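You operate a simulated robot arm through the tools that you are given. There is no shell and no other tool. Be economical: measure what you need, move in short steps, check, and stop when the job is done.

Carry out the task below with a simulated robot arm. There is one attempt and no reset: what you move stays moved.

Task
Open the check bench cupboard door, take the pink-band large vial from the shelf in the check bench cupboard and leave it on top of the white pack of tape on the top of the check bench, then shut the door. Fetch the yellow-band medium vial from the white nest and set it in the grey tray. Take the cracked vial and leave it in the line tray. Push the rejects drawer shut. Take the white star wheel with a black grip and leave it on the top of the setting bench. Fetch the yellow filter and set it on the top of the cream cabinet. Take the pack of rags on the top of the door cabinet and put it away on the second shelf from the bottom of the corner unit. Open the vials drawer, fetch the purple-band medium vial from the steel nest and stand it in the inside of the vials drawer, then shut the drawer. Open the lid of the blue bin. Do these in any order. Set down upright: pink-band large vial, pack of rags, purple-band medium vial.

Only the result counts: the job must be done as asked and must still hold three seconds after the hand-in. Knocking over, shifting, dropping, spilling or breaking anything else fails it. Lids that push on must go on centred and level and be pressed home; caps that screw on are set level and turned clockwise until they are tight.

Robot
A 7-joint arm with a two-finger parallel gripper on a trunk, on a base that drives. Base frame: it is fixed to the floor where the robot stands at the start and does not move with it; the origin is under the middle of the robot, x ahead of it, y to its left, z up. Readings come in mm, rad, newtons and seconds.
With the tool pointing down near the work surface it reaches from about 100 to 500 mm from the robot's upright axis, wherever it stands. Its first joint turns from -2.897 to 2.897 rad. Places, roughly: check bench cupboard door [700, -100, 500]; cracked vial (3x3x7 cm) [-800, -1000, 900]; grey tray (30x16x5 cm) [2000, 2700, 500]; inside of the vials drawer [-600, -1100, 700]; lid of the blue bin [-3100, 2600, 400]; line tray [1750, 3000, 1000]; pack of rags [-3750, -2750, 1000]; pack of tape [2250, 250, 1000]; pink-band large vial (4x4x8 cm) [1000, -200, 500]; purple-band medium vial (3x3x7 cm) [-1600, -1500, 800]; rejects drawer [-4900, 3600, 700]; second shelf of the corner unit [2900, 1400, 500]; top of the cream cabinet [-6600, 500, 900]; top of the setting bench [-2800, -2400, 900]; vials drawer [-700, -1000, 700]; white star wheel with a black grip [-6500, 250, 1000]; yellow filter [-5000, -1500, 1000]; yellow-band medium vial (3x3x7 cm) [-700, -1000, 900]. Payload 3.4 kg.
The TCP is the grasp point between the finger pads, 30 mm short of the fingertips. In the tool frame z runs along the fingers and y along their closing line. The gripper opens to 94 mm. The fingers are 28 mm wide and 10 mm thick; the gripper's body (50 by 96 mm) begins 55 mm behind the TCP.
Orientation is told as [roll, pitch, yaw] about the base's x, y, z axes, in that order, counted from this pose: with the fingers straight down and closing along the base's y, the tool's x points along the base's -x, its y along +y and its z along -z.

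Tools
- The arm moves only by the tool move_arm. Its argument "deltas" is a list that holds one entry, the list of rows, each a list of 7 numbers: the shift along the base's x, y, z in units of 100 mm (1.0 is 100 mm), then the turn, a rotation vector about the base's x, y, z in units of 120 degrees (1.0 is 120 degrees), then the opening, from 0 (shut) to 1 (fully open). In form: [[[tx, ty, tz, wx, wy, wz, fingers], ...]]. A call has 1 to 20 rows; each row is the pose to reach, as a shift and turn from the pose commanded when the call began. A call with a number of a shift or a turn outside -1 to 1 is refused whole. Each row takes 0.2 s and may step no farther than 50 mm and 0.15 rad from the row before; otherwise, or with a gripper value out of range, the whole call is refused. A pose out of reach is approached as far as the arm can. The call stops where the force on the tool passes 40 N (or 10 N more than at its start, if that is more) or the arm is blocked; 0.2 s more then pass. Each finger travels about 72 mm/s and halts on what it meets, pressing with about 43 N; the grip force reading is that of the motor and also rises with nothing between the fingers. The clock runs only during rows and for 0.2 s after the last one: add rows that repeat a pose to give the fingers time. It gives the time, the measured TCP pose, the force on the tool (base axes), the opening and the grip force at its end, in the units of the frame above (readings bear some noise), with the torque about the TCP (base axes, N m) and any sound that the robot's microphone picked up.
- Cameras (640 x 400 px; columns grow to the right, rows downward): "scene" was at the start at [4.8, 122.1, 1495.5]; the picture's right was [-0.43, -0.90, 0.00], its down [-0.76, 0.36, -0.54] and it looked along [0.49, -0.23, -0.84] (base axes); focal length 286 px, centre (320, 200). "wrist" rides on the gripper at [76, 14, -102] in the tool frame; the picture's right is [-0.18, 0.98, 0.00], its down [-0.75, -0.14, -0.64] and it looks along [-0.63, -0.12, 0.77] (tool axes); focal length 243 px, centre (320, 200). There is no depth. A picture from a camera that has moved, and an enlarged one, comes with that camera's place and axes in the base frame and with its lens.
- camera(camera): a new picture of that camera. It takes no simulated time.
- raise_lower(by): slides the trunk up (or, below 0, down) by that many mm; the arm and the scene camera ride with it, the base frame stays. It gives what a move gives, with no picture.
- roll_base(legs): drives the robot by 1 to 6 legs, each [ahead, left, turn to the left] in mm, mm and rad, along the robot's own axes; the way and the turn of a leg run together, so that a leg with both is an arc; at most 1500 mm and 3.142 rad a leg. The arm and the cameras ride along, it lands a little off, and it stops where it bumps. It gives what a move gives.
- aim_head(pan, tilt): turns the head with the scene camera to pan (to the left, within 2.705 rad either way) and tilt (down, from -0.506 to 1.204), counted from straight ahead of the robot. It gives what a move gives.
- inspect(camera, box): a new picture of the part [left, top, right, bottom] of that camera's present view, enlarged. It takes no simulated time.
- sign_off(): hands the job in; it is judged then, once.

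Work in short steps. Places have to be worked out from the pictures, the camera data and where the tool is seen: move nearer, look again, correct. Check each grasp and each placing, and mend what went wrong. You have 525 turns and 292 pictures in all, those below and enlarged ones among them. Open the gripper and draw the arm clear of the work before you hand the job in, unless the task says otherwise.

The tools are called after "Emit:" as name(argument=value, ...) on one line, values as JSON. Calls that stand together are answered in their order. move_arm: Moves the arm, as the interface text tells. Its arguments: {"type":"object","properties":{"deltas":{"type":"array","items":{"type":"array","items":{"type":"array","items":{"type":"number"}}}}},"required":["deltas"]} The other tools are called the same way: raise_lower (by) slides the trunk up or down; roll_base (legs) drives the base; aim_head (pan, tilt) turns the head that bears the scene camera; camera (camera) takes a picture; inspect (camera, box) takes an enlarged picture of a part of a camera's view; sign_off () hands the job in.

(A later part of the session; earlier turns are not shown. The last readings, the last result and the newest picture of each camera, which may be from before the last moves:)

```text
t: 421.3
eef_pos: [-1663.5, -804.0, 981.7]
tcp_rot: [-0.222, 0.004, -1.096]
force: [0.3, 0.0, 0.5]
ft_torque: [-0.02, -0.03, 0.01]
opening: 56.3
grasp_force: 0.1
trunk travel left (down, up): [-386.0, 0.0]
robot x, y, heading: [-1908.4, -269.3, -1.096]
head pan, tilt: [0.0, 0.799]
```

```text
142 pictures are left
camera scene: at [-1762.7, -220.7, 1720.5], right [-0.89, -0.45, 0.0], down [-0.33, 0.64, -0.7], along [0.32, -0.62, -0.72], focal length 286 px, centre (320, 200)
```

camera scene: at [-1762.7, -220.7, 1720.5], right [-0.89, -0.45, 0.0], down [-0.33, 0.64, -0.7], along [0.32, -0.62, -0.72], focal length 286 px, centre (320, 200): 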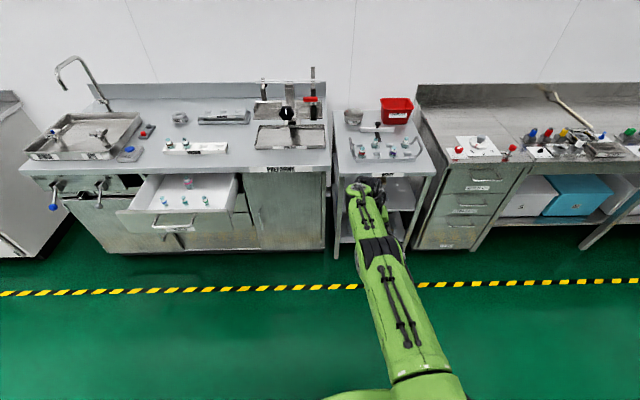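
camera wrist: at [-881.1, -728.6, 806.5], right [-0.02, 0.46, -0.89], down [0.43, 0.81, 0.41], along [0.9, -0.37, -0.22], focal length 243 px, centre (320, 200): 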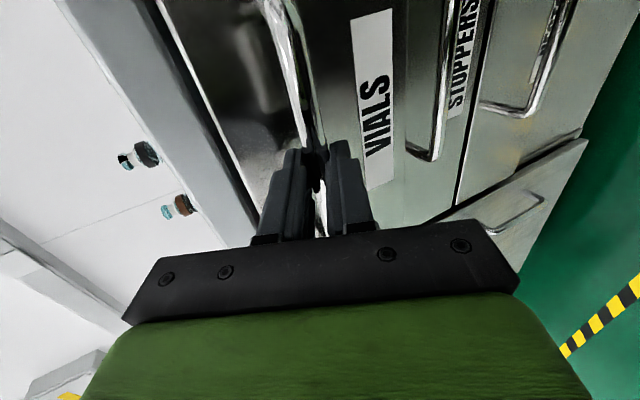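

I level the tool and retract, then zoom on the steel nest.

Emit:
move_arm(deltas=[[[-0.15, 0.3, 0.1, 0.024, -0.047, 0, 0.5], [-0.3, 0.6, 0.2, 0.048, -0.0945, 0, 0.5], [-0.45, 0.9, 0.3, 0.048, -0.0945, 0, 0.5]]])

Emit:
inspect(camera="scene", box=[330, 90, 450, 165])

```text
t: 422.1
eef_pos: [-1686.1, -760.0, 1001.9]
tcp_rot: [0.002, 0.005, -1.097]
force: [0.3, -0.5, 0.6]
ft_torque: [0.0, 0.0, 0.0]
opening: 46.9
grasp_force: 0.0
out of reach, approached as far as the arm can: row 2, 3
trunk travel left (down, up): [-386.0, 0.0]
robot x, y, heading: [-1908.6, -269.6, -1.104]
head pan, tilt: [0.0, 0.799]
```

```text
5.33 times, centred on (390, 128) of scene
camera zoom: at [-1761.5, -220.1, 1720.4], right [-0.89, -0.45, 0.0], down [-0.33, 0.64, -0.7], along [0.32, -0.62, -0.72], focal length 1526 px, centre (-53, 587)
```

zoom: 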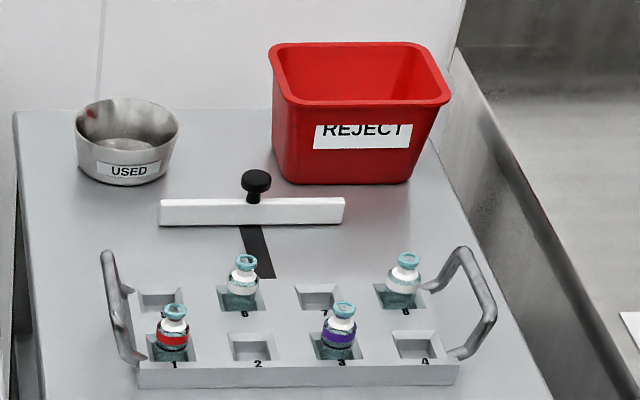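

Emit:
roll_base(legs=[[0, -190, 0], [560, 0, 0.005]])

Emit:
camera(camera="wrist")

Emit:
camera(camera="scene")

```text
t: 426.5
eef_pos: [-1594.1, -1342.9, 1000.7]
tcp_rot: [0.001, 0.006, -1.089]
force: [0.8, 0.0, 0.0]
ft_torque: [-0.03, 0.0, 0.0]
opening: 46.9
grasp_force: 0.2
trunk travel left (down, up): [-386.0, 0.0]
robot x, y, heading: [-1819.7, -853.1, -1.093]
head pan, tilt: [0.0, 0.799]
```

```text
140 pictures are left
camera wrist: at [-1617.8, -1268.1, 1104.1], right [0.96, 0.29, 0.0], down [0.23, -0.74, 0.64], along [0.19, -0.61, -0.77], focal length 243 px, centre (320, 200)
```

wrist: 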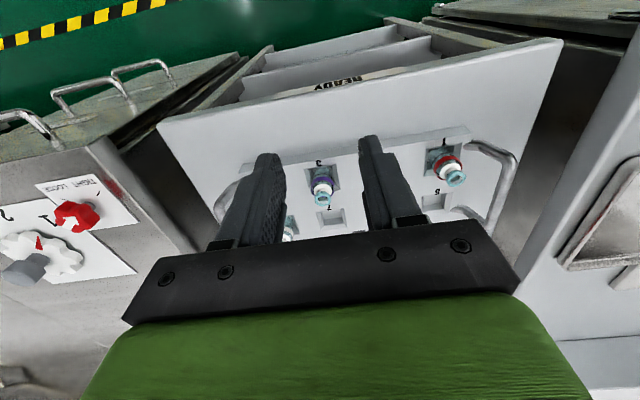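

```text
139 pictures are left
camera scene: at [-1674.0, -804.7, 1720.5], right [-0.89, -0.46, 0.0], down [-0.33, 0.64, -0.7], along [0.32, -0.62, -0.72], focal length 286 px, centre (320, 200)
```

scene: 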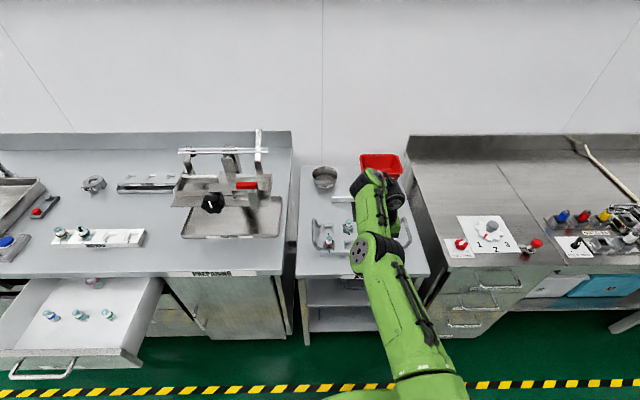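

Emit:
roll_base(legs=[[100, 0, -0.007]])

Emit:
camera(camera="wrist")

```text
t: 427.6
eef_pos: [-1554.1, -1432.9, 1002.0]
tcp_rot: [0.0, 0.006, -1.096]
force: [0.2, -0.1, 0.2]
ft_torque: [0.01, -0.03, 0.0]
opening: 46.9
grasp_force: 0.1
trunk travel left (down, up): [-386.0, 0.0]
robot x, y, heading: [-1778.6, -941.7, -1.1]
head pan, tilt: [0.0, 0.799]
```

```text
138 pictures are left
camera wrist: at [-1575.5, -1357.5, 1103.9], right [0.96, 0.29, 0.0], down [0.22, -0.74, 0.64], along [0.18, -0.61, -0.77], focal length 243 px, centre (320, 200)
```

wrist: 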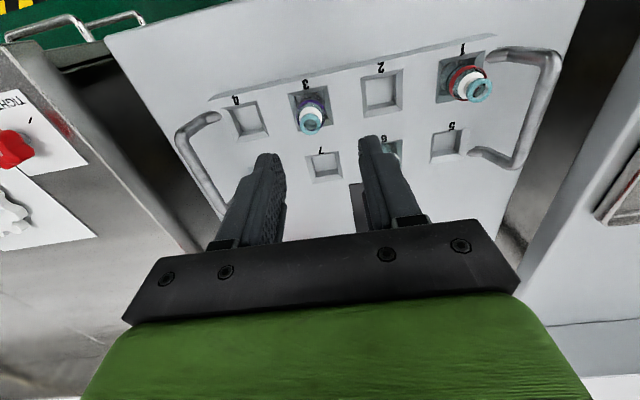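

Purple neck top ≈ z 859 at (-1557,-1456). Move over and descend partway.

Emit:
move_arm(deltas=[[[-0.02, -0.12, -0.3, 0, 0, 0, 0.55], [-0.034, -0.23, -0.6, 0, 0, 0, 0.55], [-0.034, -0.23, -0.9, 0, 0, 0, 0.55]]])

Emit:
camera(camera="wrist")

```text
t: 428.4
eef_pos: [-1557.9, -1457.0, 909.9]
tcp_rot: [-0.001, 0.005, -1.096]
force: [0.2, 0.0, 0.4]
ft_torque: [-0.02, -0.04, -0.02]
opening: 51.6
grasp_force: 0.0
trunk travel left (down, up): [-386.0, 0.0]
robot x, y, heading: [-1774.9, -939.7, -1.096]
head pan, tilt: [0.0, 0.799]
```

```text
137 pictures are left
camera wrist: at [-1579.7, -1380.4, 1012.8], right [0.96, 0.28, 0.0], down [0.22, -0.74, 0.64], along [0.18, -0.61, -0.77], focal length 243 px, centre (320, 200)
```

wrist: 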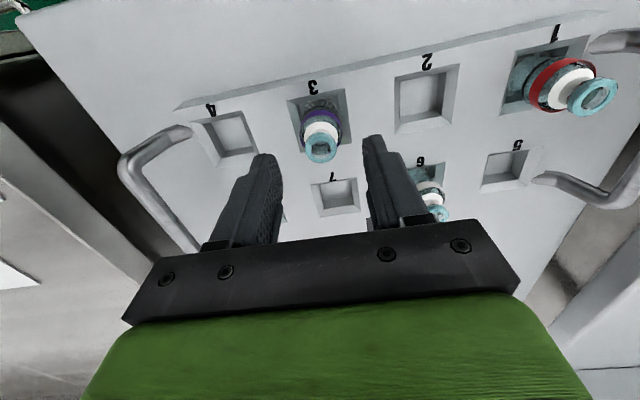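

Emit:
move_arm(deltas=[[[0, -0.01, -0.25, 0, 0, 0, 0.55], [0.01, -0.015, -0.4, 0, 0, 0, 0.55], [0.01, -0.015, -0.5, 0, 0, 0, 0.55]]])

Emit:
camera(camera="wrist")

```text
t: 429.2
eef_pos: [-1556.7, -1457.5, 861.3]
tcp_rot: [0.001, 0.005, -1.096]
force: [0.3, -0.3, 0.2]
ft_torque: [0.0, 0.0, -0.03]
opening: 51.7
grasp_force: 0.1
trunk travel left (down, up): [-386.0, 0.0]
robot x, y, heading: [-1772.8, -942.9, -1.103]
head pan, tilt: [0.0, 0.799]
```

```text
136 pictures are left
camera wrist: at [-1578.9, -1381.4, 964.4], right [0.96, 0.29, 0.0], down [0.22, -0.74, 0.64], along [0.18, -0.61, -0.77], focal length 243 px, centre (320, 200)
```

wrist: 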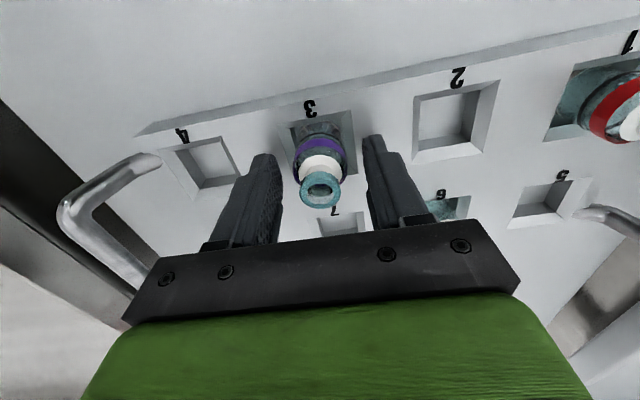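

Emit:
move_arm(deltas=[[[0, 0, -0.02, 0, 0, 0, 0.4], [0, 0, -0.02, 0, 0, 0, 0.2], [0, 0, -0.02, 0, 0, 0, 0.2], [0, 0, -0.02, 0, 0, 0, 0.2]]])

Emit:
move_arm(deltas=[[[0, 0, 0.2, 0, 0, 0, 0.2], [0, 0, 0.5, 0, 0, 0, 0.2], [0, 0, 0.98, 0, 0, 0, 0.2]]])

Emit:
roll_base(legs=[[-450, 0, 0]])

Emit:
camera(camera="wrist")

```text
t: 430.2
eef_pos: [-1556.7, -1456.1, 859.5]
tcp_rot: [0.002, 0.004, -1.098]
force: [-0.2, -0.3, -0.7]
ft_torque: [0.01, -0.02, -0.01]
opening: 27.4
grasp_force: 42.9
trunk travel left (down, up): [-386.0, 0.0]
robot x, y, heading: [-1777.5, -939.4, -1.098]
head pan, tilt: [0.0, 0.799]
```

```text
t: 431.0
eef_pos: [-1558.4, -1454.6, 957.9]
tcp_rot: [-0.001, 0.006, -1.097]
force: [-0.6, -0.2, -0.4]
ft_torque: [0.0, -0.03, 0.0]
opening: 27.6
grasp_force: 42.9
trunk travel left (down, up): [-386.0, 0.0]
robot x, y, heading: [-1777.6, -941.5, -1.107]
head pan, tilt: [0.0, 0.799]
```

```text
t: 433.8
eef_pos: [-1764.5, -1052.2, 958.3]
tcp_rot: [0.001, 0.004, -1.1]
force: [-0.4, 0.7, -0.6]
ft_torque: [-0.01, -0.01, -0.01]
opening: 27.5
grasp_force: 42.9
trunk travel left (down, up): [-386.0, 0.0]
robot x, y, heading: [-1976.8, -542.0, -1.098]
head pan, tilt: [0.0, 0.799]
```

```text
135 pictures are left
camera wrist: at [-1786.4, -977.2, 1059.8], right [0.96, 0.28, 0.0], down [0.22, -0.74, 0.64], along [0.18, -0.61, -0.77], focal length 243 px, centre (320, 200)
```

wrist: 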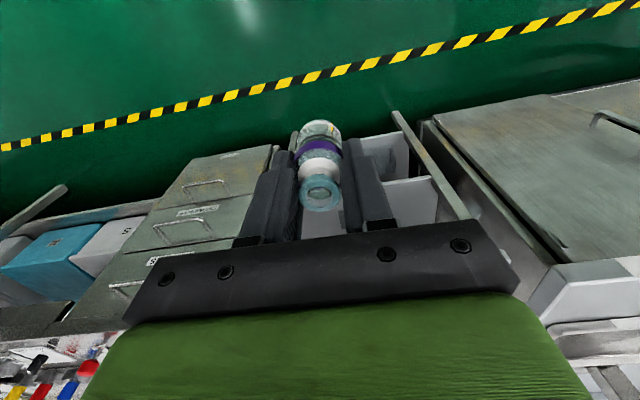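

Purple held. Drive to the drawer and look down into it.

Emit:
roll_base(legs=[[0, 870, 0], [120, 0, 0]])

Emit:
camera(camera="wrist")

Emit:
aim_head(pan=0.2, tilt=1.1)

Emit:
camera(camera="scene")

```text
t: 439.2
eef_pos: [-934.2, -767.8, 957.3]
tcp_rot: [0.001, 0.005, -1.094]
force: [-0.6, -1.1, 0.0]
ft_torque: [0.03, -0.01, 0.01]
opening: 27.5
grasp_force: 43.3
trunk travel left (down, up): [-386.0, 0.0]
robot x, y, heading: [-1151.4, -254.0, -1.093]
head pan, tilt: [0.0, 0.799]
```

```text
134 pictures are left
camera wrist: at [-957.1, -692.8, 1059.4], right [0.96, 0.29, 0.0], down [0.22, -0.74, 0.64], along [0.18, -0.61, -0.77], focal length 243 px, centre (320, 200)
```

wrist: 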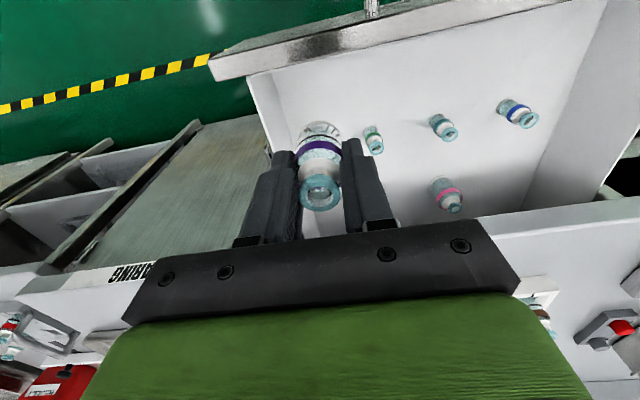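

```text
t: 440.0
eef_pos: [-935.8, -767.5, 957.9]
tcp_rot: [0.001, 0.005, -1.094]
force: [0.2, 0.2, 0.0]
ft_torque: [-0.01, -0.02, 0.0]
opening: 27.6
grasp_force: 43.1
trunk travel left (down, up): [-386.0, 0.0]
robot x, y, heading: [-1152.6, -256.9, -1.1]
head pan, tilt: [0.201, 1.1]
```

```text
133 pictures are left
camera scene: at [-1004.4, -182.2, 1698.8], right [-0.78, -0.62, 0.0], down [-0.56, 0.7, -0.45], along [0.28, -0.36, -0.89], focal length 286 px, centre (320, 200)
```

scene: 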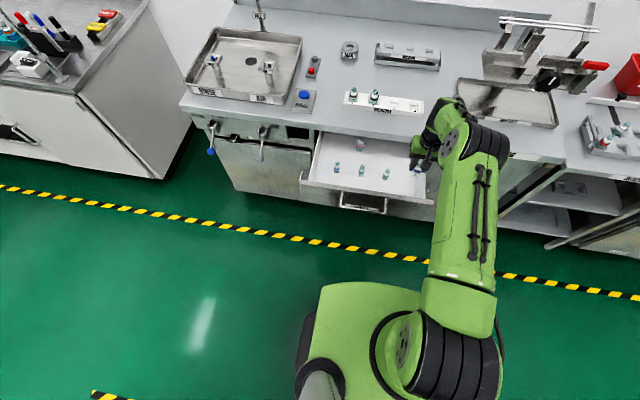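

The drawer's front-right zone is free. Shift to it and lower with the trunk.

Emit:
move_arm(deltas=[[[0.13, -0.1, 0, 0, 0, 0, 0.2], [0.256, -0.195, 0, 0, 0, 0, 0.2]]])

Emit:
raise_lower(by=-120)

Emit:
camera(camera="wrist")

```text
t: 440.6
eef_pos: [-910.2, -788.2, 958.3]
tcp_rot: [0.0, 0.004, -1.094]
force: [0.0, -0.8, -1.2]
ft_torque: [-0.02, 0.01, 0.01]
opening: 27.6
grasp_force: 43.2
trunk travel left (down, up): [-386.0, 0.0]
robot x, y, heading: [-1149.0, -254.0, -1.097]
head pan, tilt: [0.201, 1.1]
```

```text
t: 442.1
eef_pos: [-908.6, -788.0, 837.2]
tcp_rot: [-0.002, 0.006, -1.094]
force: [0.1, 0.2, -0.2]
ft_torque: [-0.01, 0.01, -0.01]
opening: 27.7
grasp_force: 42.9
trunk travel left (down, up): [-266.0, 120.0]
robot x, y, heading: [-1152.7, -256.7, -1.098]
head pan, tilt: [0.201, 1.1]
```

```text
132 pictures are left
camera wrist: at [-931.5, -712.7, 939.7], right [0.96, 0.29, 0.0], down [0.22, -0.74, 0.64], along [0.18, -0.61, -0.77], focal length 243 px, centre (320, 200)
```

wrist: 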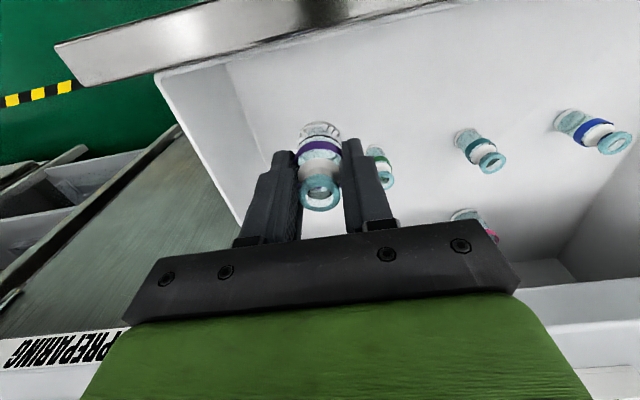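

Emit:
move_arm(deltas=[[[0.05, 0.03, 0, 0, 0, 0, 0.2]]])

Emit:
raise_lower(by=-72)

Emit:
camera(camera="wrist")

```text
t: 442.5
eef_pos: [-903.8, -784.1, 838.2]
tcp_rot: [0.0, 0.006, -1.095]
force: [-0.7, -1.0, -1.2]
ft_torque: [-0.02, -0.01, 0.0]
opening: 27.7
grasp_force: 42.9
trunk travel left (down, up): [-266.0, 120.0]
robot x, y, heading: [-1152.0, -259.8, -1.097]
head pan, tilt: [0.201, 1.1]
```

```text
t: 443.6
eef_pos: [-904.0, -783.6, 765.6]
tcp_rot: [0.0, 0.005, -1.093]
force: [-0.5, -0.4, 1.1]
ft_torque: [-0.02, 0.0, 0.0]
opening: 27.7
grasp_force: 42.7
trunk travel left (down, up): [-194.0, 192.0]
robot x, y, heading: [-1154.3, -254.8, -1.099]
head pan, tilt: [0.201, 1.1]
```

```text
131 pictures are left
camera wrist: at [-926.4, -709.3, 868.4], right [0.96, 0.29, 0.0], down [0.22, -0.74, 0.64], along [0.18, -0.61, -0.77], focal length 243 px, centre (320, 200)
```

wrist: 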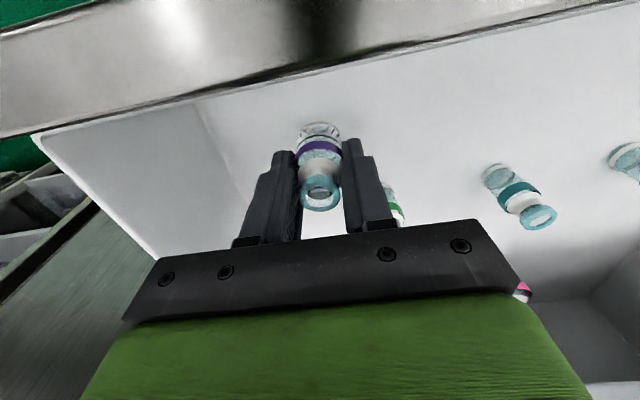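

The camera would come down on the drawer front, so I raise a little, yaw the tool −90° (camera over the interior), then lower.

Emit:
raise_lower(by=35)

Emit:
move_arm(deltas=[[[0, 0, 0, 0, 0, -0.07, 0.2], [0, 0, 0, 0, 0, -0.14, 0.2], [0, 0, 0, 0, 0, -0.21, 0.2], [0, 0, 0, 0, 0, -0.28, 0.2], [0, 0, 0, 0, 0, -0.35, 0.2], [0, 0, 0, 0, 0, -0.42, 0.2], [0, 0, 0, 0, 0, -0.49, 0.2], [0, 0, 0, 0, 0, -0.56, 0.2], [0, 0, 0, 0, 0, -0.63, 0.2], [0, 0, 0, 0, 0, -0.7, 0.2], [0, 0, 0, 0, 0, -0.75, 0.2]]])

Emit:
camera(camera="wrist")

```text
t: 444.4
eef_pos: [-903.5, -784.5, 801.5]
tcp_rot: [0.001, 0.005, -1.094]
force: [-0.1, -0.1, -0.2]
ft_torque: [0.0, 0.02, 0.02]
opening: 27.6
grasp_force: 43.0
trunk travel left (down, up): [-229.0, 157.0]
robot x, y, heading: [-1154.7, -255.2, -1.103]
head pan, tilt: [0.201, 1.1]
```

```text
t: 446.8
eef_pos: [-903.4, -784.6, 800.2]
tcp_rot: [0.001, 0.006, -2.667]
force: [0.4, 0.2, -0.4]
ft_torque: [-0.03, 0.01, 0.01]
opening: 27.7
grasp_force: 42.9
trunk travel left (down, up): [-229.0, 157.0]
robot x, y, heading: [-1151.2, -256.2, -1.096]
head pan, tilt: [0.201, 1.1]
```

```text
130 pictures are left
camera wrist: at [-830.6, -761.0, 903.1], right [0.28, -0.96, 0.0], down [-0.74, -0.22, 0.64], along [-0.61, -0.18, -0.77], focal length 243 px, centre (320, 200)
```

wrist: 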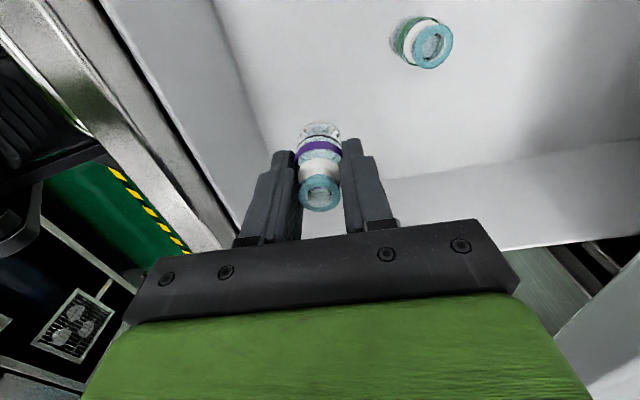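

Emit:
raise_lower(by=-45)

Emit:
move_arm(deltas=[[[0, 0, -0.06, 0, 0, 0, 0.2], [0, 0, -0.12, 0, 0, 0, 0.2], [0, 0, -0.16, 0, 0, 0, 0.2]]])

Emit:
camera(camera="wrist")

```text
t: 447.6
eef_pos: [-903.9, -784.3, 756.4]
tcp_rot: [-0.002, 0.006, -2.665]
force: [-0.7, 0.6, -0.7]
ft_torque: [0.0, 0.0, 0.0]
opening: 27.5
grasp_force: 43.2
trunk travel left (down, up): [-184.0, 202.0]
robot x, y, heading: [-1151.7, -254.9, -1.095]
head pan, tilt: [0.201, 1.1]
```

```text
t: 448.4
eef_pos: [-902.3, -784.3, 742.7]
tcp_rot: [0.005, 0.006, -2.665]
force: [0.6, -0.1, 12.6]
ft_torque: [0.04, 0.02, 0.0]
opening: 27.3
grasp_force: 42.8
trunk travel left (down, up): [-184.0, 202.0]
robot x, y, heading: [-1153.8, -253.1, -1.095]
head pan, tilt: [0.201, 1.1]
```

```text
129 pictures are left
camera wrist: at [-830.8, -760.7, 845.4], right [0.29, -0.96, 0.0], down [-0.74, -0.22, 0.64], along [-0.61, -0.19, -0.77], focal length 243 px, centre (320, 200)
```

wrist: 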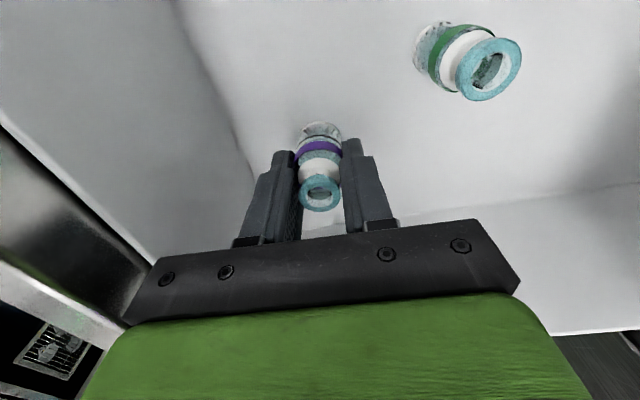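

Contact with the floor (12.6 N). Ease up 2 mm and release.

Emit:
move_arm(deltas=[[[0, 0, 0.03, 0, 0, 0, 0.2], [0, 0, 0.03, 0, 0, 0, 0.32], [0, 0, 0.03, 0, 0, 0, 0.36], [0, 0, 0.03, 0, 0, 0, 0.42], [0, 0, 0.03, 0, 0, 0, 0.45]]])

Emit:
raise_lower(by=200)

Emit:
camera(camera="wrist")

```text
t: 449.6
eef_pos: [-902.9, -784.3, 742.8]
tcp_rot: [-0.001, 0.004, -2.667]
force: [-1.2, 0.1, -0.4]
ft_torque: [0.0, 0.0, 0.01]
opening: 42.3
grasp_force: 0.0
trunk travel left (down, up): [-184.0, 202.0]
robot x, y, heading: [-1154.9, -256.0, -1.101]
head pan, tilt: [0.201, 1.1]
```

```text
t: 451.8
eef_pos: [-905.4, -784.7, 943.5]
tcp_rot: [0.001, 0.005, -2.665]
force: [-0.2, 0.4, 0.0]
ft_torque: [0.0, 0.01, -0.04]
opening: 42.3
grasp_force: 0.0
trunk travel left (down, up): [-384.0, 2.0]
robot x, y, heading: [-1151.8, -254.5, -1.094]
head pan, tilt: [0.201, 1.1]
```

```text
128 pictures are left
camera wrist: at [-830.5, -761.1, 1045.7], right [0.29, -0.96, 0.0], down [-0.74, -0.22, 0.64], along [-0.61, -0.18, -0.77], focal length 243 px, centre (320, 200)
```

wrist: 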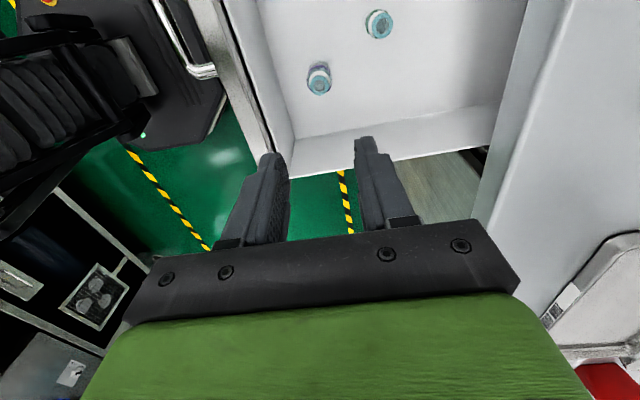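

Purple stands in the drawer. Back off, reset yaw, close fingers, and push the drawer shut by its bar.

Emit:
roll_base(legs=[[-260, 0, 0], [0, 127, 0]])

Emit:
move_arm(deltas=[[[0, 0, 0, 0, 0, 0.07, 0.3], [0, 0, 0, 0, 0, 0.14, 0.1], [0, 0, 0, 0, 0, 0.21, 0.0], [0, 0, 0, 0, 0, 0.28, 0.0], [0, 0, 0, 0, 0, 0.35, 0.0], [0, 0, 0, 0, 0, 0.42, 0.0], [0, 0, 0, 0, 0, 0.49, 0.0], [0, 0, 0, 0, 0, 0.56, 0.0], [0, 0, 0, 0, 0, 0.63, 0.0], [0, 0, 0, 0, 0, 0.7, 0.0], [0, 0, 0, 0, 0, 0.75, 0.0]]])

Emit:
raise_lower(by=-152)

Emit:
camera(camera="wrist")

```text
t: 454.6
eef_pos: [-907.9, -496.8, 943.8]
tcp_rot: [0.0, 0.005, -2.666]
force: [0.6, 0.7, -0.6]
ft_torque: [0.01, 0.05, 0.0]
opening: 42.5
grasp_force: 0.1
trunk travel left (down, up): [-384.0, 2.0]
robot x, y, heading: [-1155.9, 32.3, -1.098]
head pan, tilt: [0.201, 1.1]
```

```text
t: 456.9
eef_pos: [-909.4, -497.5, 943.7]
tcp_rot: [0.0, 0.005, -1.094]
force: [0.6, 0.8, -0.2]
ft_torque: [0.03, -0.02, -0.01]
opening: 0.2
grasp_force: 32.8
trunk travel left (down, up): [-384.0, 2.0]
robot x, y, heading: [-1160.0, 30.3, -1.1]
head pan, tilt: [0.201, 1.1]
```

```text
t: 458.7
eef_pos: [-910.1, -497.2, 790.9]
tcp_rot: [-0.002, 0.005, -1.096]
force: [-0.4, 1.0, -0.1]
ft_torque: [0.0, 0.02, 0.0]
opening: 0.0
grasp_force: 32.8
trunk travel left (down, up): [-232.0, 154.0]
robot x, y, heading: [-1156.3, 31.1, -1.098]
head pan, tilt: [0.201, 1.1]
```

```text
127 pictures are left
camera wrist: at [-932.1, -422.0, 893.2], right [0.96, 0.29, 0.0], down [0.22, -0.74, 0.64], along [0.18, -0.61, -0.77], focal length 243 px, centre (320, 200)
```

wrist: 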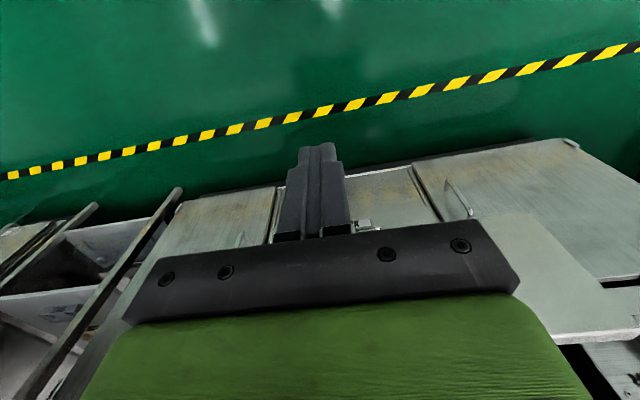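

Emit:
roll_base(legs=[[80, 0, 0], [10, 0, 0], [10, 0, 0], [10, 0, 0], [20, 0, 0], [20, 0, 0]])

Emit:
camera(camera="scene")

```text
t: 461.6
eef_pos: [-843.0, -630.8, 790.8]
tcp_rot: [0.001, 0.005, -1.098]
force: [0.0, -0.1, -0.2]
ft_torque: [0.03, 0.01, 0.04]
opening: 0.1
grasp_force: 33.4
trunk travel left (down, up): [-232.0, 154.0]
robot x, y, heading: [-1088.7, -96.8, -1.101]
head pan, tilt: [0.201, 1.1]
```

```text
126 pictures are left
camera scene: at [-940.8, -29.0, 1544.9], right [-0.78, -0.62, 0.0], down [-0.55, 0.7, -0.45], along [0.28, -0.35, -0.89], focal length 286 px, centre (320, 200)
```

scene: 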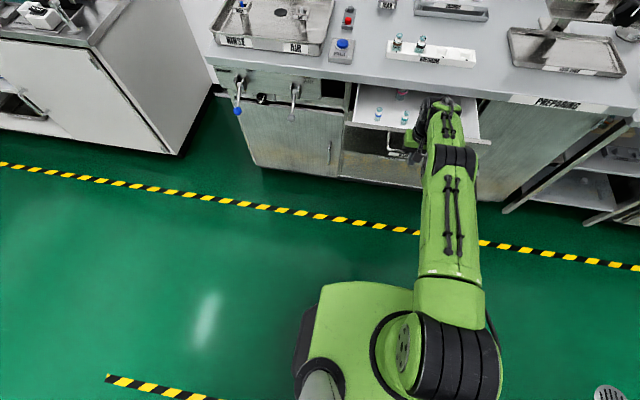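

Emit:
roll_base(legs=[[25, 0, 0], [25, 0, 0], [25, 0, 0], [25, 0, 0], [25, 0, 0], [20, 0, 0]])

Emit:
roll_base(legs=[[15, 0, 0], [10, 0, 0], [10, 0, 0], [10, 0, 0]])

Emit:
camera(camera="scene")

```text
t: 464.4
eef_pos: [-776.8, -760.9, 790.6]
tcp_rot: [0.001, 0.007, -1.097]
force: [-0.4, -0.4, 0.1]
ft_torque: [0.04, 0.03, 0.01]
opening: 0.1
grasp_force: 32.9
trunk travel left (down, up): [-232.0, 154.0]
robot x, y, heading: [-1024.8, -232.3, -1.102]
head pan, tilt: [0.201, 1.1]
```

```text
t: 466.2
eef_pos: [-757.3, -800.1, 790.5]
tcp_rot: [0.0, 0.003, -1.094]
force: [0.1, 0.3, -0.3]
ft_torque: [0.06, 0.0, 0.05]
opening: 0.0
grasp_force: 33.7
trunk travel left (down, up): [-232.0, 154.0]
robot x, y, heading: [-1007.7, -270.8, -1.1]
head pan, tilt: [0.201, 1.1]
```

```text
125 pictures are left
camera scene: at [-855.4, -197.2, 1544.9], right [-0.78, -0.62, 0.0], down [-0.55, 0.7, -0.45], along [0.28, -0.36, -0.89], focal length 286 px, centre (320, 200)
```

scene: 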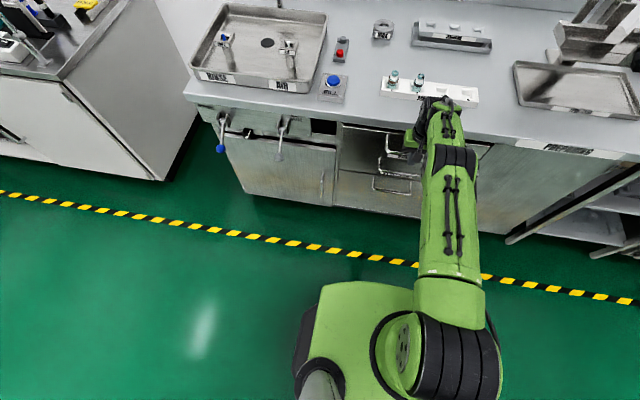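

Emit:
move_arm(deltas=[[[0.027, -0.053, 0, 0, 0, 0, 0], [0.054, -0.107, 0, 0, 0, 0, 0], [0.082, -0.16, 0, 0, 0, 0, 0], [0.1, -0.2, 0, 0, 0, 0, 0], [0.12, -0.24, 0, 0, 0, 0, 0], [0.14, -0.28, 0, 0, 0, 0, 0]]])

Emit:
inspect(camera="scene", box=[320, 80, 520, 205])

```text
t: 467.6
eef_pos: [-754.0, -804.4, 797.4]
tcp_rot: [0.0, 0.004, -1.097]
force: [-0.1, -0.3, 0.2]
ft_torque: [-0.03, 0.01, 0.0]
opening: 0.0
grasp_force: 32.9
out of reach, approached as far as the arm can: row 2, 3, 4, 5, 6
trunk travel left (down, up): [-232.0, 154.0]
robot x, y, heading: [-1005.5, -267.9, -1.098]
head pan, tilt: [0.201, 1.1]
```

```text
3.20 times, centred on (420, 142) of scene
camera zoom: at [-855.6, -197.0, 1544.9], right [-0.78, -0.62, 0.0], down [-0.55, 0.7, -0.45], along [0.28, -0.36, -0.89], focal length 916 px, centre (0, 384)
```

zoom: 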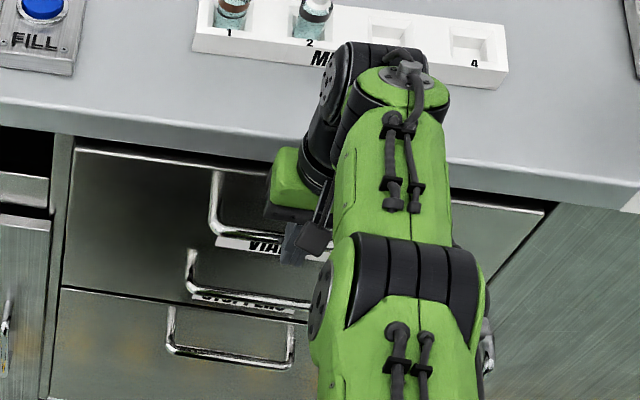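

Emit:
roll_base(legs=[[8, 0, 0], [8, 0, 0], [8, 0, 0], [8, 0, 0]])

Emit:
roll_base(legs=[[8, 0, 0], [8, 0, 0]])

```text
t: 469.5
eef_pos: [-743.7, -826.0, 798.6]
tcp_rot: [-0.002, 0.015, -1.094]
force: [-9.5, 18.3, 11.5]
ft_torque: [-1.52, -1.0, 0.3]
opening: 0.0
grasp_force: 33.0
trunk travel left (down, up): [-232.0, 154.0]
robot x, y, heading: [-992.6, -295.0, -1.099]
head pan, tilt: [0.201, 1.1]
stopped in leg 4: the force on the tool passed its limit at 44 N (the readings are from after the stop); the commanded pose is now the measured one
```

```text
t: 470.2
eef_pos: [-743.8, -825.2, 797.3]
tcp_rot: [0.001, 0.028, -1.09]
force: [-11.6, 21.9, 16.0]
ft_torque: [-1.91, -1.27, 0.41]
opening: 0.0
grasp_force: 32.4
trunk travel left (down, up): [-232.0, 154.0]
robot x, y, heading: [-992.4, -299.8, -1.101]
head pan, tilt: [0.201, 1.1]
stopped in leg 1: the force on the tool passed its limit at 50 N (the readings are from after the stop); the commanded pose is now the measured one
```

Firm stop: the drawer should be shut. Back off and verify.

Emit:
roll_base(legs=[[-250, 0, 0]])

Emit:
inspect(camera="scene", box=[280, 60, 480, 185])

```text
t: 472.1
eef_pos: [-857.4, -596.7, 794.2]
tcp_rot: [0.001, 0.029, -1.088]
force: [0.0, -0.1, 0.3]
ft_torque: [0.0, -0.03, 0.03]
opening: 0.0
grasp_force: 33.3
trunk travel left (down, up): [-232.0, 154.0]
robot x, y, heading: [-1106.9, -66.7, -1.095]
head pan, tilt: [0.201, 1.1]
```

```text
3.20 times, centred on (380, 122) of scene
camera zoom: at [-958.5, 5.2, 1544.9], right [-0.78, -0.62, 0.0], down [-0.56, 0.7, -0.45], along [0.28, -0.36, -0.89], focal length 916 px, centre (128, 448)
```

zoom: 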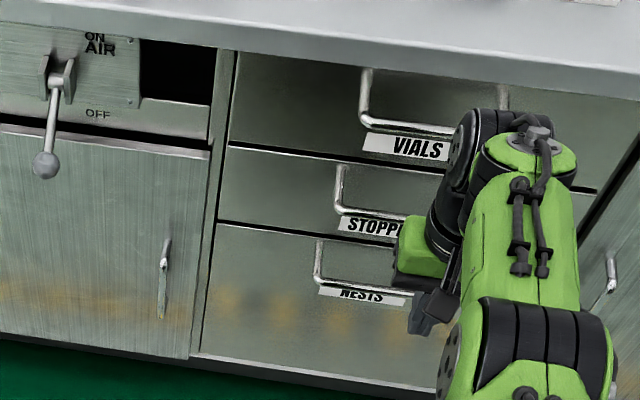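

Drawer shut. Next go down the corridor toward the setting bench / door cabinet to survey.

Emit:
roll_base(legs=[[0, -1400, 0], [0, -1000, 0]])

Emit:
aim_head(pan=-0.5, tilt=0.55)

Emit:
camera(camera="scene")

Emit:
aim_head(pan=-1.6, tilt=0.4)

Emit:
camera(camera="scene")

```text
t: 483.9
eef_pos: [-3016.4, -1686.6, 794.5]
tcp_rot: [0.001, 0.031, -1.106]
force: [-0.2, 0.0, -1.2]
ft_torque: [0.02, 0.0, 0.01]
opening: 0.0
grasp_force: 33.0
trunk travel left (down, up): [-232.0, 154.0]
robot x, y, heading: [-3257.7, -1152.2, -1.115]
head pan, tilt: [0.201, 1.1]
```

```text
t: 485.0
eef_pos: [-3015.7, -1685.3, 793.3]
tcp_rot: [0.002, 0.028, -1.104]
force: [0.1, -0.6, -0.5]
ft_torque: [0.0, -0.03, 0.01]
opening: 0.0
grasp_force: 33.4
trunk travel left (down, up): [-232.0, 154.0]
robot x, y, heading: [-3260.0, -1150.6, -1.115]
head pan, tilt: [-0.499, 0.55]
```

```text
122 pictures are left
camera scene: at [-3149.3, -1121.7, 1587.9], right [-1.0, 0.04, 0.0], down [0.02, 0.52, -0.85], along [-0.04, -0.85, -0.52], focal length 286 px, centre (320, 200)
```

scene: 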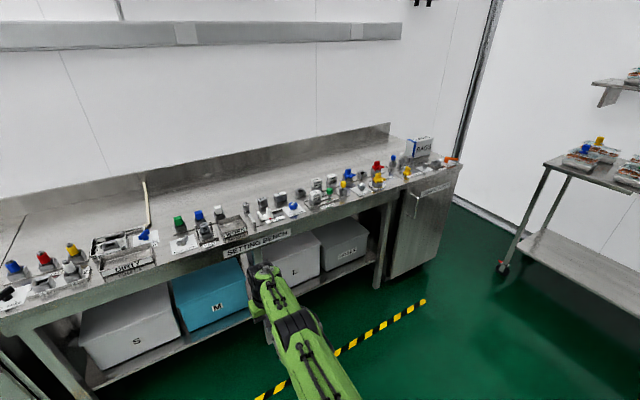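

```text
t: 486.3
eef_pos: [-3015.3, -1686.2, 794.5]
tcp_rot: [0.002, 0.03, -1.105]
force: [0.3, 0.0, -0.3]
ft_torque: [0.01, 0.01, 0.0]
opening: 0.0
grasp_force: 33.0
trunk travel left (down, up): [-232.0, 154.0]
robot x, y, heading: [-3258.0, -1155.0, -1.112]
head pan, tilt: [-1.6, 0.4]
```

```text
121 pictures are left
camera scene: at [-3229.8, -1070.4, 1601.7], right [-0.41, 0.91, 0.0], down [0.35, 0.16, -0.92], along [-0.84, -0.38, -0.39], focal length 286 px, centre (320, 200)
```

scene: 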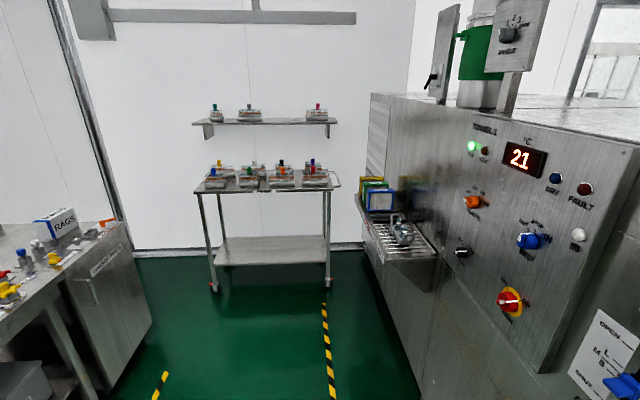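

Emit:
inspect(camera="scene", box=[0, 190, 128, 270])

Emit:
inspect(camera="scene", box=[330, 160, 458, 240])

```text
5.00 times, centred on (64, 230) of scene
camera zoom: at [-3229.8, -1070.4, 1601.7], right [-0.41, 0.91, 0.0], down [0.35, 0.16, -0.92], along [-0.84, -0.38, -0.39], focal length 1431 px, centre (1600, 50)
```

zoom: 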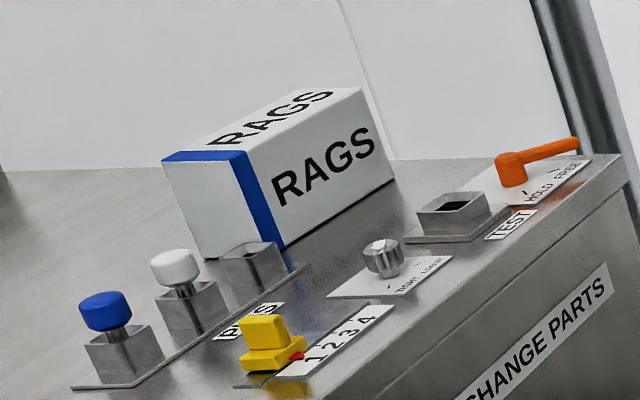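

```text
5.00 times, centred on (394, 200) of scene
camera zoom: at [-3229.8, -1070.4, 1601.7], right [-0.41, 0.91, 0.0], down [0.35, 0.16, -0.92], along [-0.84, -0.38, -0.39], focal length 1431 px, centre (-50, 200)
```

zoom: 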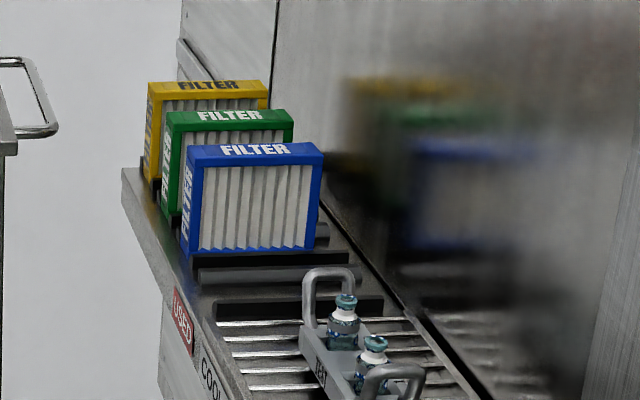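

Rags pack ≈ (-3830,-2760), long side along the bench. The filters stand at the tunnel's tray. First rags: drive opposite them and look.

Emit:
roll_base(legs=[[0, -1180, 0.01]])

Emit:
raise_lower(by=154)

Emit:
aim_head(pan=0, tilt=0.7)

Emit:
camera(camera="scene")

```text
t: 492.2
eef_pos: [-4020.2, -2203.9, 795.2]
tcp_rot: [0.003, 0.029, -1.066]
force: [0.2, -0.3, 0.0]
ft_torque: [-0.01, -0.02, -0.02]
opening: 0.0
grasp_force: 33.5
trunk travel left (down, up): [-232.0, 154.0]
robot x, y, heading: [-4281.9, -1677.6, -1.076]
head pan, tilt: [-1.6, 0.4]
```

```text
t: 493.9
eef_pos: [-4020.7, -2202.1, 947.4]
tcp_rot: [0.001, 0.03, -1.068]
force: [-0.5, 0.2, -0.3]
ft_torque: [0.0, 0.03, 0.01]
opening: 0.0
grasp_force: 32.6
trunk travel left (down, up): [-386.0, 0.0]
robot x, y, heading: [-4281.1, -1680.6, -1.075]
head pan, tilt: [-1.6, 0.4]
```

```text
t: 495.6
eef_pos: [-4021.0, -2202.6, 946.6]
tcp_rot: [0.002, 0.031, -1.066]
force: [-0.7, 0.0, 0.3]
ft_torque: [-0.04, -0.02, 0.02]
opening: 0.0
grasp_force: 33.2
trunk travel left (down, up): [-386.0, 0.0]
robot x, y, heading: [-4280.2, -1678.8, -1.077]
head pan, tilt: [0.0, 0.7]
```

```text
118 pictures are left
camera scene: at [-4133.7, -1629.5, 1728.7], right [-0.88, -0.47, 0.0], down [-0.31, 0.57, -0.76], along [0.36, -0.67, -0.64], focal length 286 px, centre (320, 200)
```

scene: 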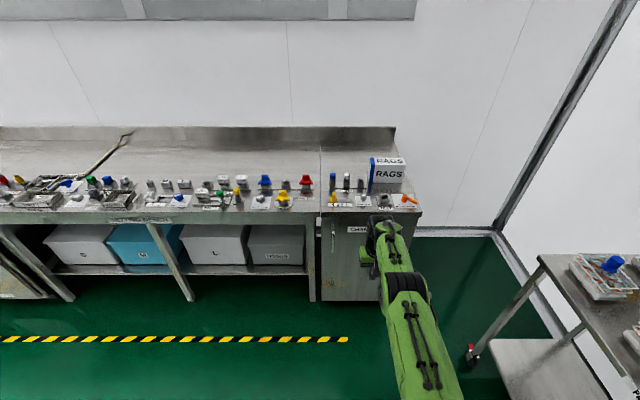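

Emit:
move_arm(deltas=[[[0, 0, 0.4, 0, 0, 0, 0.5], [0, 0, 0.8, 0, 0, 0, 1], [0, 0, 0.98, 0, 0, 0, 1]]])

Emit:
roll_base(legs=[[0, 0, -0.023], [380, -110, 0]])

Emit:
camera(camera="wrist")

Emit:
camera(camera="scene")

```text
t: 496.4
eef_pos: [-4018.2, -2202.4, 1044.8]
tcp_rot: [0.002, 0.031, -1.067]
force: [0.4, 0.2, 0.5]
ft_torque: [0.01, -0.01, 0.01]
opening: 93.7
grasp_force: 0.0
trunk travel left (down, up): [-386.0, 0.0]
robot x, y, heading: [-4279.9, -1679.3, -1.077]
head pan, tilt: [0.0, 0.7]
```

```text
t: 499.2
eef_pos: [-3957.2, -2591.7, 1046.1]
tcp_rot: [0.001, 0.029, -1.09]
force: [-0.6, -0.1, 0.0]
ft_torque: [0.01, -0.01, -0.01]
opening: 94.0
grasp_force: 0.1
trunk travel left (down, up): [-386.0, 0.0]
robot x, y, heading: [-4210.4, -2061.9, -1.099]
head pan, tilt: [0.0, 0.7]
```

```text
117 pictures are left
camera wrist: at [-3979.7, -2519.5, 1149.8], right [0.96, 0.29, 0.0], down [0.23, -0.75, 0.62], along [0.18, -0.59, -0.79], focal length 243 px, centre (320, 200)
```

wrist: 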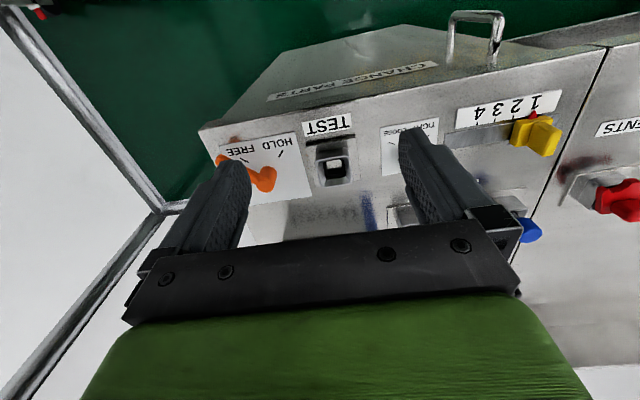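

```text
116 pictures are left
camera scene: at [-4061.1, -2016.4, 1728.7], right [-0.89, -0.45, 0.0], down [-0.29, 0.57, -0.76], along [0.35, -0.68, -0.64], focal length 286 px, centre (320, 200)
```

scene: 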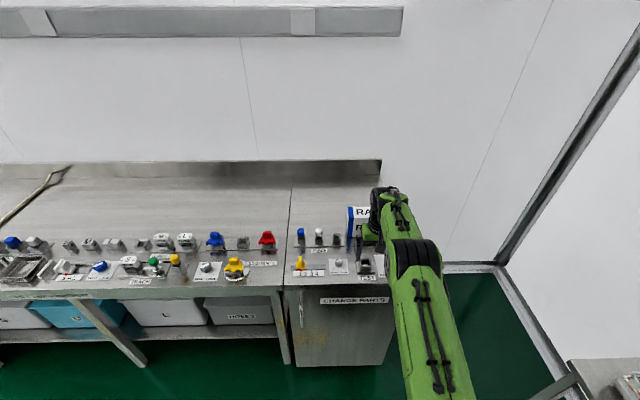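

Box lies deeper. I drive 150 mm closer and yaw the tool +90° so the fingers close across the pack's short side.

Emit:
roll_base(legs=[[150, 0, 0]])

Emit:
move_arm(deltas=[[[0, 0, 0, 0, 0, 0.07, 1], [0, 0, 0, 0, 0, 0.14, 1], [0, 0, 0, 0, 0, 0.21, 1], [0, 0, 0, 0, 0, 0.28, 1], [0, 0, 0, 0, 0, 0.35, 1], [0, 0, 0, 0, 0, 0.42, 1], [0, 0, 0, 0, 0, 0.49, 1], [0, 0, 0, 0, 0, 0.56, 1], [0, 0, 0, 0, 0, 0.63, 1], [0, 0, 0, 0, 0, 0.7, 1], [0, 0, 0, 0, 0, 0.75, 1]]])

Emit:
camera(camera="wrist")

Emit:
camera(camera="scene")

```text
t: 500.6
eef_pos: [-3890.1, -2725.5, 1046.1]
tcp_rot: [0.002, 0.03, -1.092]
force: [0.3, 0.2, -0.3]
ft_torque: [0.02, 0.01, 0.0]
opening: 93.7
grasp_force: 0.1
trunk travel left (down, up): [-386.0, 0.0]
robot x, y, heading: [-4140.3, -2191.3, -1.098]
head pan, tilt: [0.0, 0.7]
```

```text
t: 503.0
eef_pos: [-3891.1, -2724.3, 1046.3]
tcp_rot: [0.002, 0.031, 0.484]
force: [-0.4, -0.3, -0.1]
ft_torque: [-0.01, -0.05, -0.02]
opening: 94.1
grasp_force: 0.0
trunk travel left (down, up): [-386.0, 0.0]
robot x, y, heading: [-4140.5, -2193.4, -1.104]
head pan, tilt: [0.0, 0.7]
```

```text
115 pictures are left
camera wrist: at [-3962.2, -2744.7, 1150.1], right [-0.29, 0.96, 0.0], down [0.75, 0.23, 0.62], along [0.59, 0.18, -0.79], focal length 243 px, centre (320, 200)
```

wrist: 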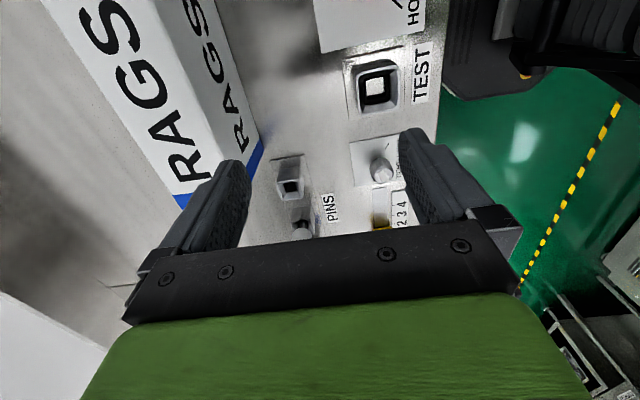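

```text
114 pictures are left
camera scene: at [-3993.4, -2148.6, 1728.7], right [-0.89, -0.45, 0.0], down [-0.29, 0.57, -0.76], along [0.35, -0.68, -0.64], focal length 286 px, centre (320, 200)
```

scene: 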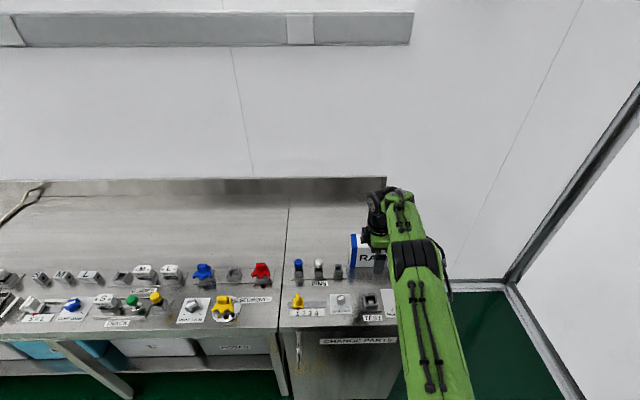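

The pack spans n≈-808…-742, just beyond reach with the trunk high. A lower shoulder gives more reach, so I alternate arm up / trunk down.

Emit:
move_arm(deltas=[[[0, 0, 0.4, 0, 0, 0, 1], [0, 0, 0.8, 0, 0, 0, 1], [0, 0, 1.0, 0, 0, 0, 1]]])

Emit:
raise_lower(by=-100)

Emit:
move_arm(deltas=[[[0, 0, 0.4, 0, 0, 0, 1], [0, 0, 0.8, 0, 0, 0, 1], [0, 0, 1.0, 0, 0, 0, 1]]])

Emit:
raise_lower(by=-100)

Emit:
move_arm(deltas=[[[0, 0, 0.4, 0, 0, 0, 1], [0, 0, 0.8, 0, 0, 0, 1], [0, 0, 1.0, 0, 0, 0, 1]]])

Emit:
raise_lower(by=-100)

Emit:
roll_base(legs=[[35, -20, 0]])

```text
t: 503.8
eef_pos: [-3890.8, -2723.4, 1147.4]
tcp_rot: [-0.002, 0.029, 0.48]
force: [0.2, 0.6, 0.3]
ft_torque: [0.0, -0.01, -0.01]
opening: 94.2
grasp_force: 0.0
trunk travel left (down, up): [-386.0, 0.0]
robot x, y, heading: [-4141.7, -2193.6, -1.097]
head pan, tilt: [0.0, 0.7]
```

```text
t: 505.1
eef_pos: [-3891.8, -2723.8, 1046.7]
tcp_rot: [0.0, 0.03, 0.481]
force: [-0.2, 1.2, -0.4]
ft_torque: [0.03, 0.0, 0.03]
opening: 94.1
grasp_force: 0.0
trunk travel left (down, up): [-286.0, 100.0]
robot x, y, heading: [-4138.2, -2196.1, -1.101]
head pan, tilt: [0.0, 0.7]
```

```text
t: 505.9
eef_pos: [-3897.2, -2711.2, 1144.3]
tcp_rot: [0.003, 0.03, 0.48]
force: [0.0, 0.3, 0.0]
ft_torque: [-0.02, -0.02, -0.03]
opening: 94.2
grasp_force: 0.0
out of reach, approached as far as the arm can: row 2, 3
trunk travel left (down, up): [-286.0, 100.0]
robot x, y, heading: [-4144.1, -2196.4, -1.095]
head pan, tilt: [0.0, 0.7]
```

```text
t: 507.2
eef_pos: [-3896.1, -2710.5, 1044.1]
tcp_rot: [0.0, 0.03, 0.48]
force: [0.6, 0.5, 0.8]
ft_torque: [-0.01, 0.0, 0.01]
opening: 94.1
grasp_force: 0.1
trunk travel left (down, up): [-186.0, 200.0]
robot x, y, heading: [-4141.0, -2194.6, -1.097]
head pan, tilt: [0.0, 0.7]
```

```text
t: 508.1
eef_pos: [-3901.3, -2675.8, 1127.5]
tcp_rot: [-0.001, 0.03, 0.482]
force: [0.0, 0.4, 0.8]
ft_torque: [-0.02, 0.0, -0.01]
opening: 94.2
grasp_force: 0.1
out of reach, approached as far as the arm can: row 1, 2, 3
trunk travel left (down, up): [-186.0, 200.0]
robot x, y, heading: [-4143.3, -2195.7, -1.103]
head pan, tilt: [0.0, 0.7]
```

```text
t: 509.4
eef_pos: [-3901.5, -2677.4, 1026.2]
tcp_rot: [0.001, 0.03, 0.48]
force: [0.0, 0.2, -0.7]
ft_torque: [-0.03, -0.03, -0.02]
opening: 94.2
grasp_force: 0.1
trunk travel left (down, up): [-86.0, 300.0]
robot x, y, heading: [-4142.8, -2196.3, -1.099]
head pan, tilt: [0.0, 0.7]
```

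```text
t: 510.3
eef_pos: [-3902.4, -2718.2, 1024.7]
tcp_rot: [0.003, 0.029, 0.482]
force: [0.9, -0.4, -0.1]
ft_torque: [0.02, 0.02, 0.01]
opening: 93.7
grasp_force: 0.0
trunk travel left (down, up): [-86.0, 300.0]
robot x, y, heading: [-4143.6, -2232.5, -1.1]
head pan, tilt: [0.0, 0.7]
```

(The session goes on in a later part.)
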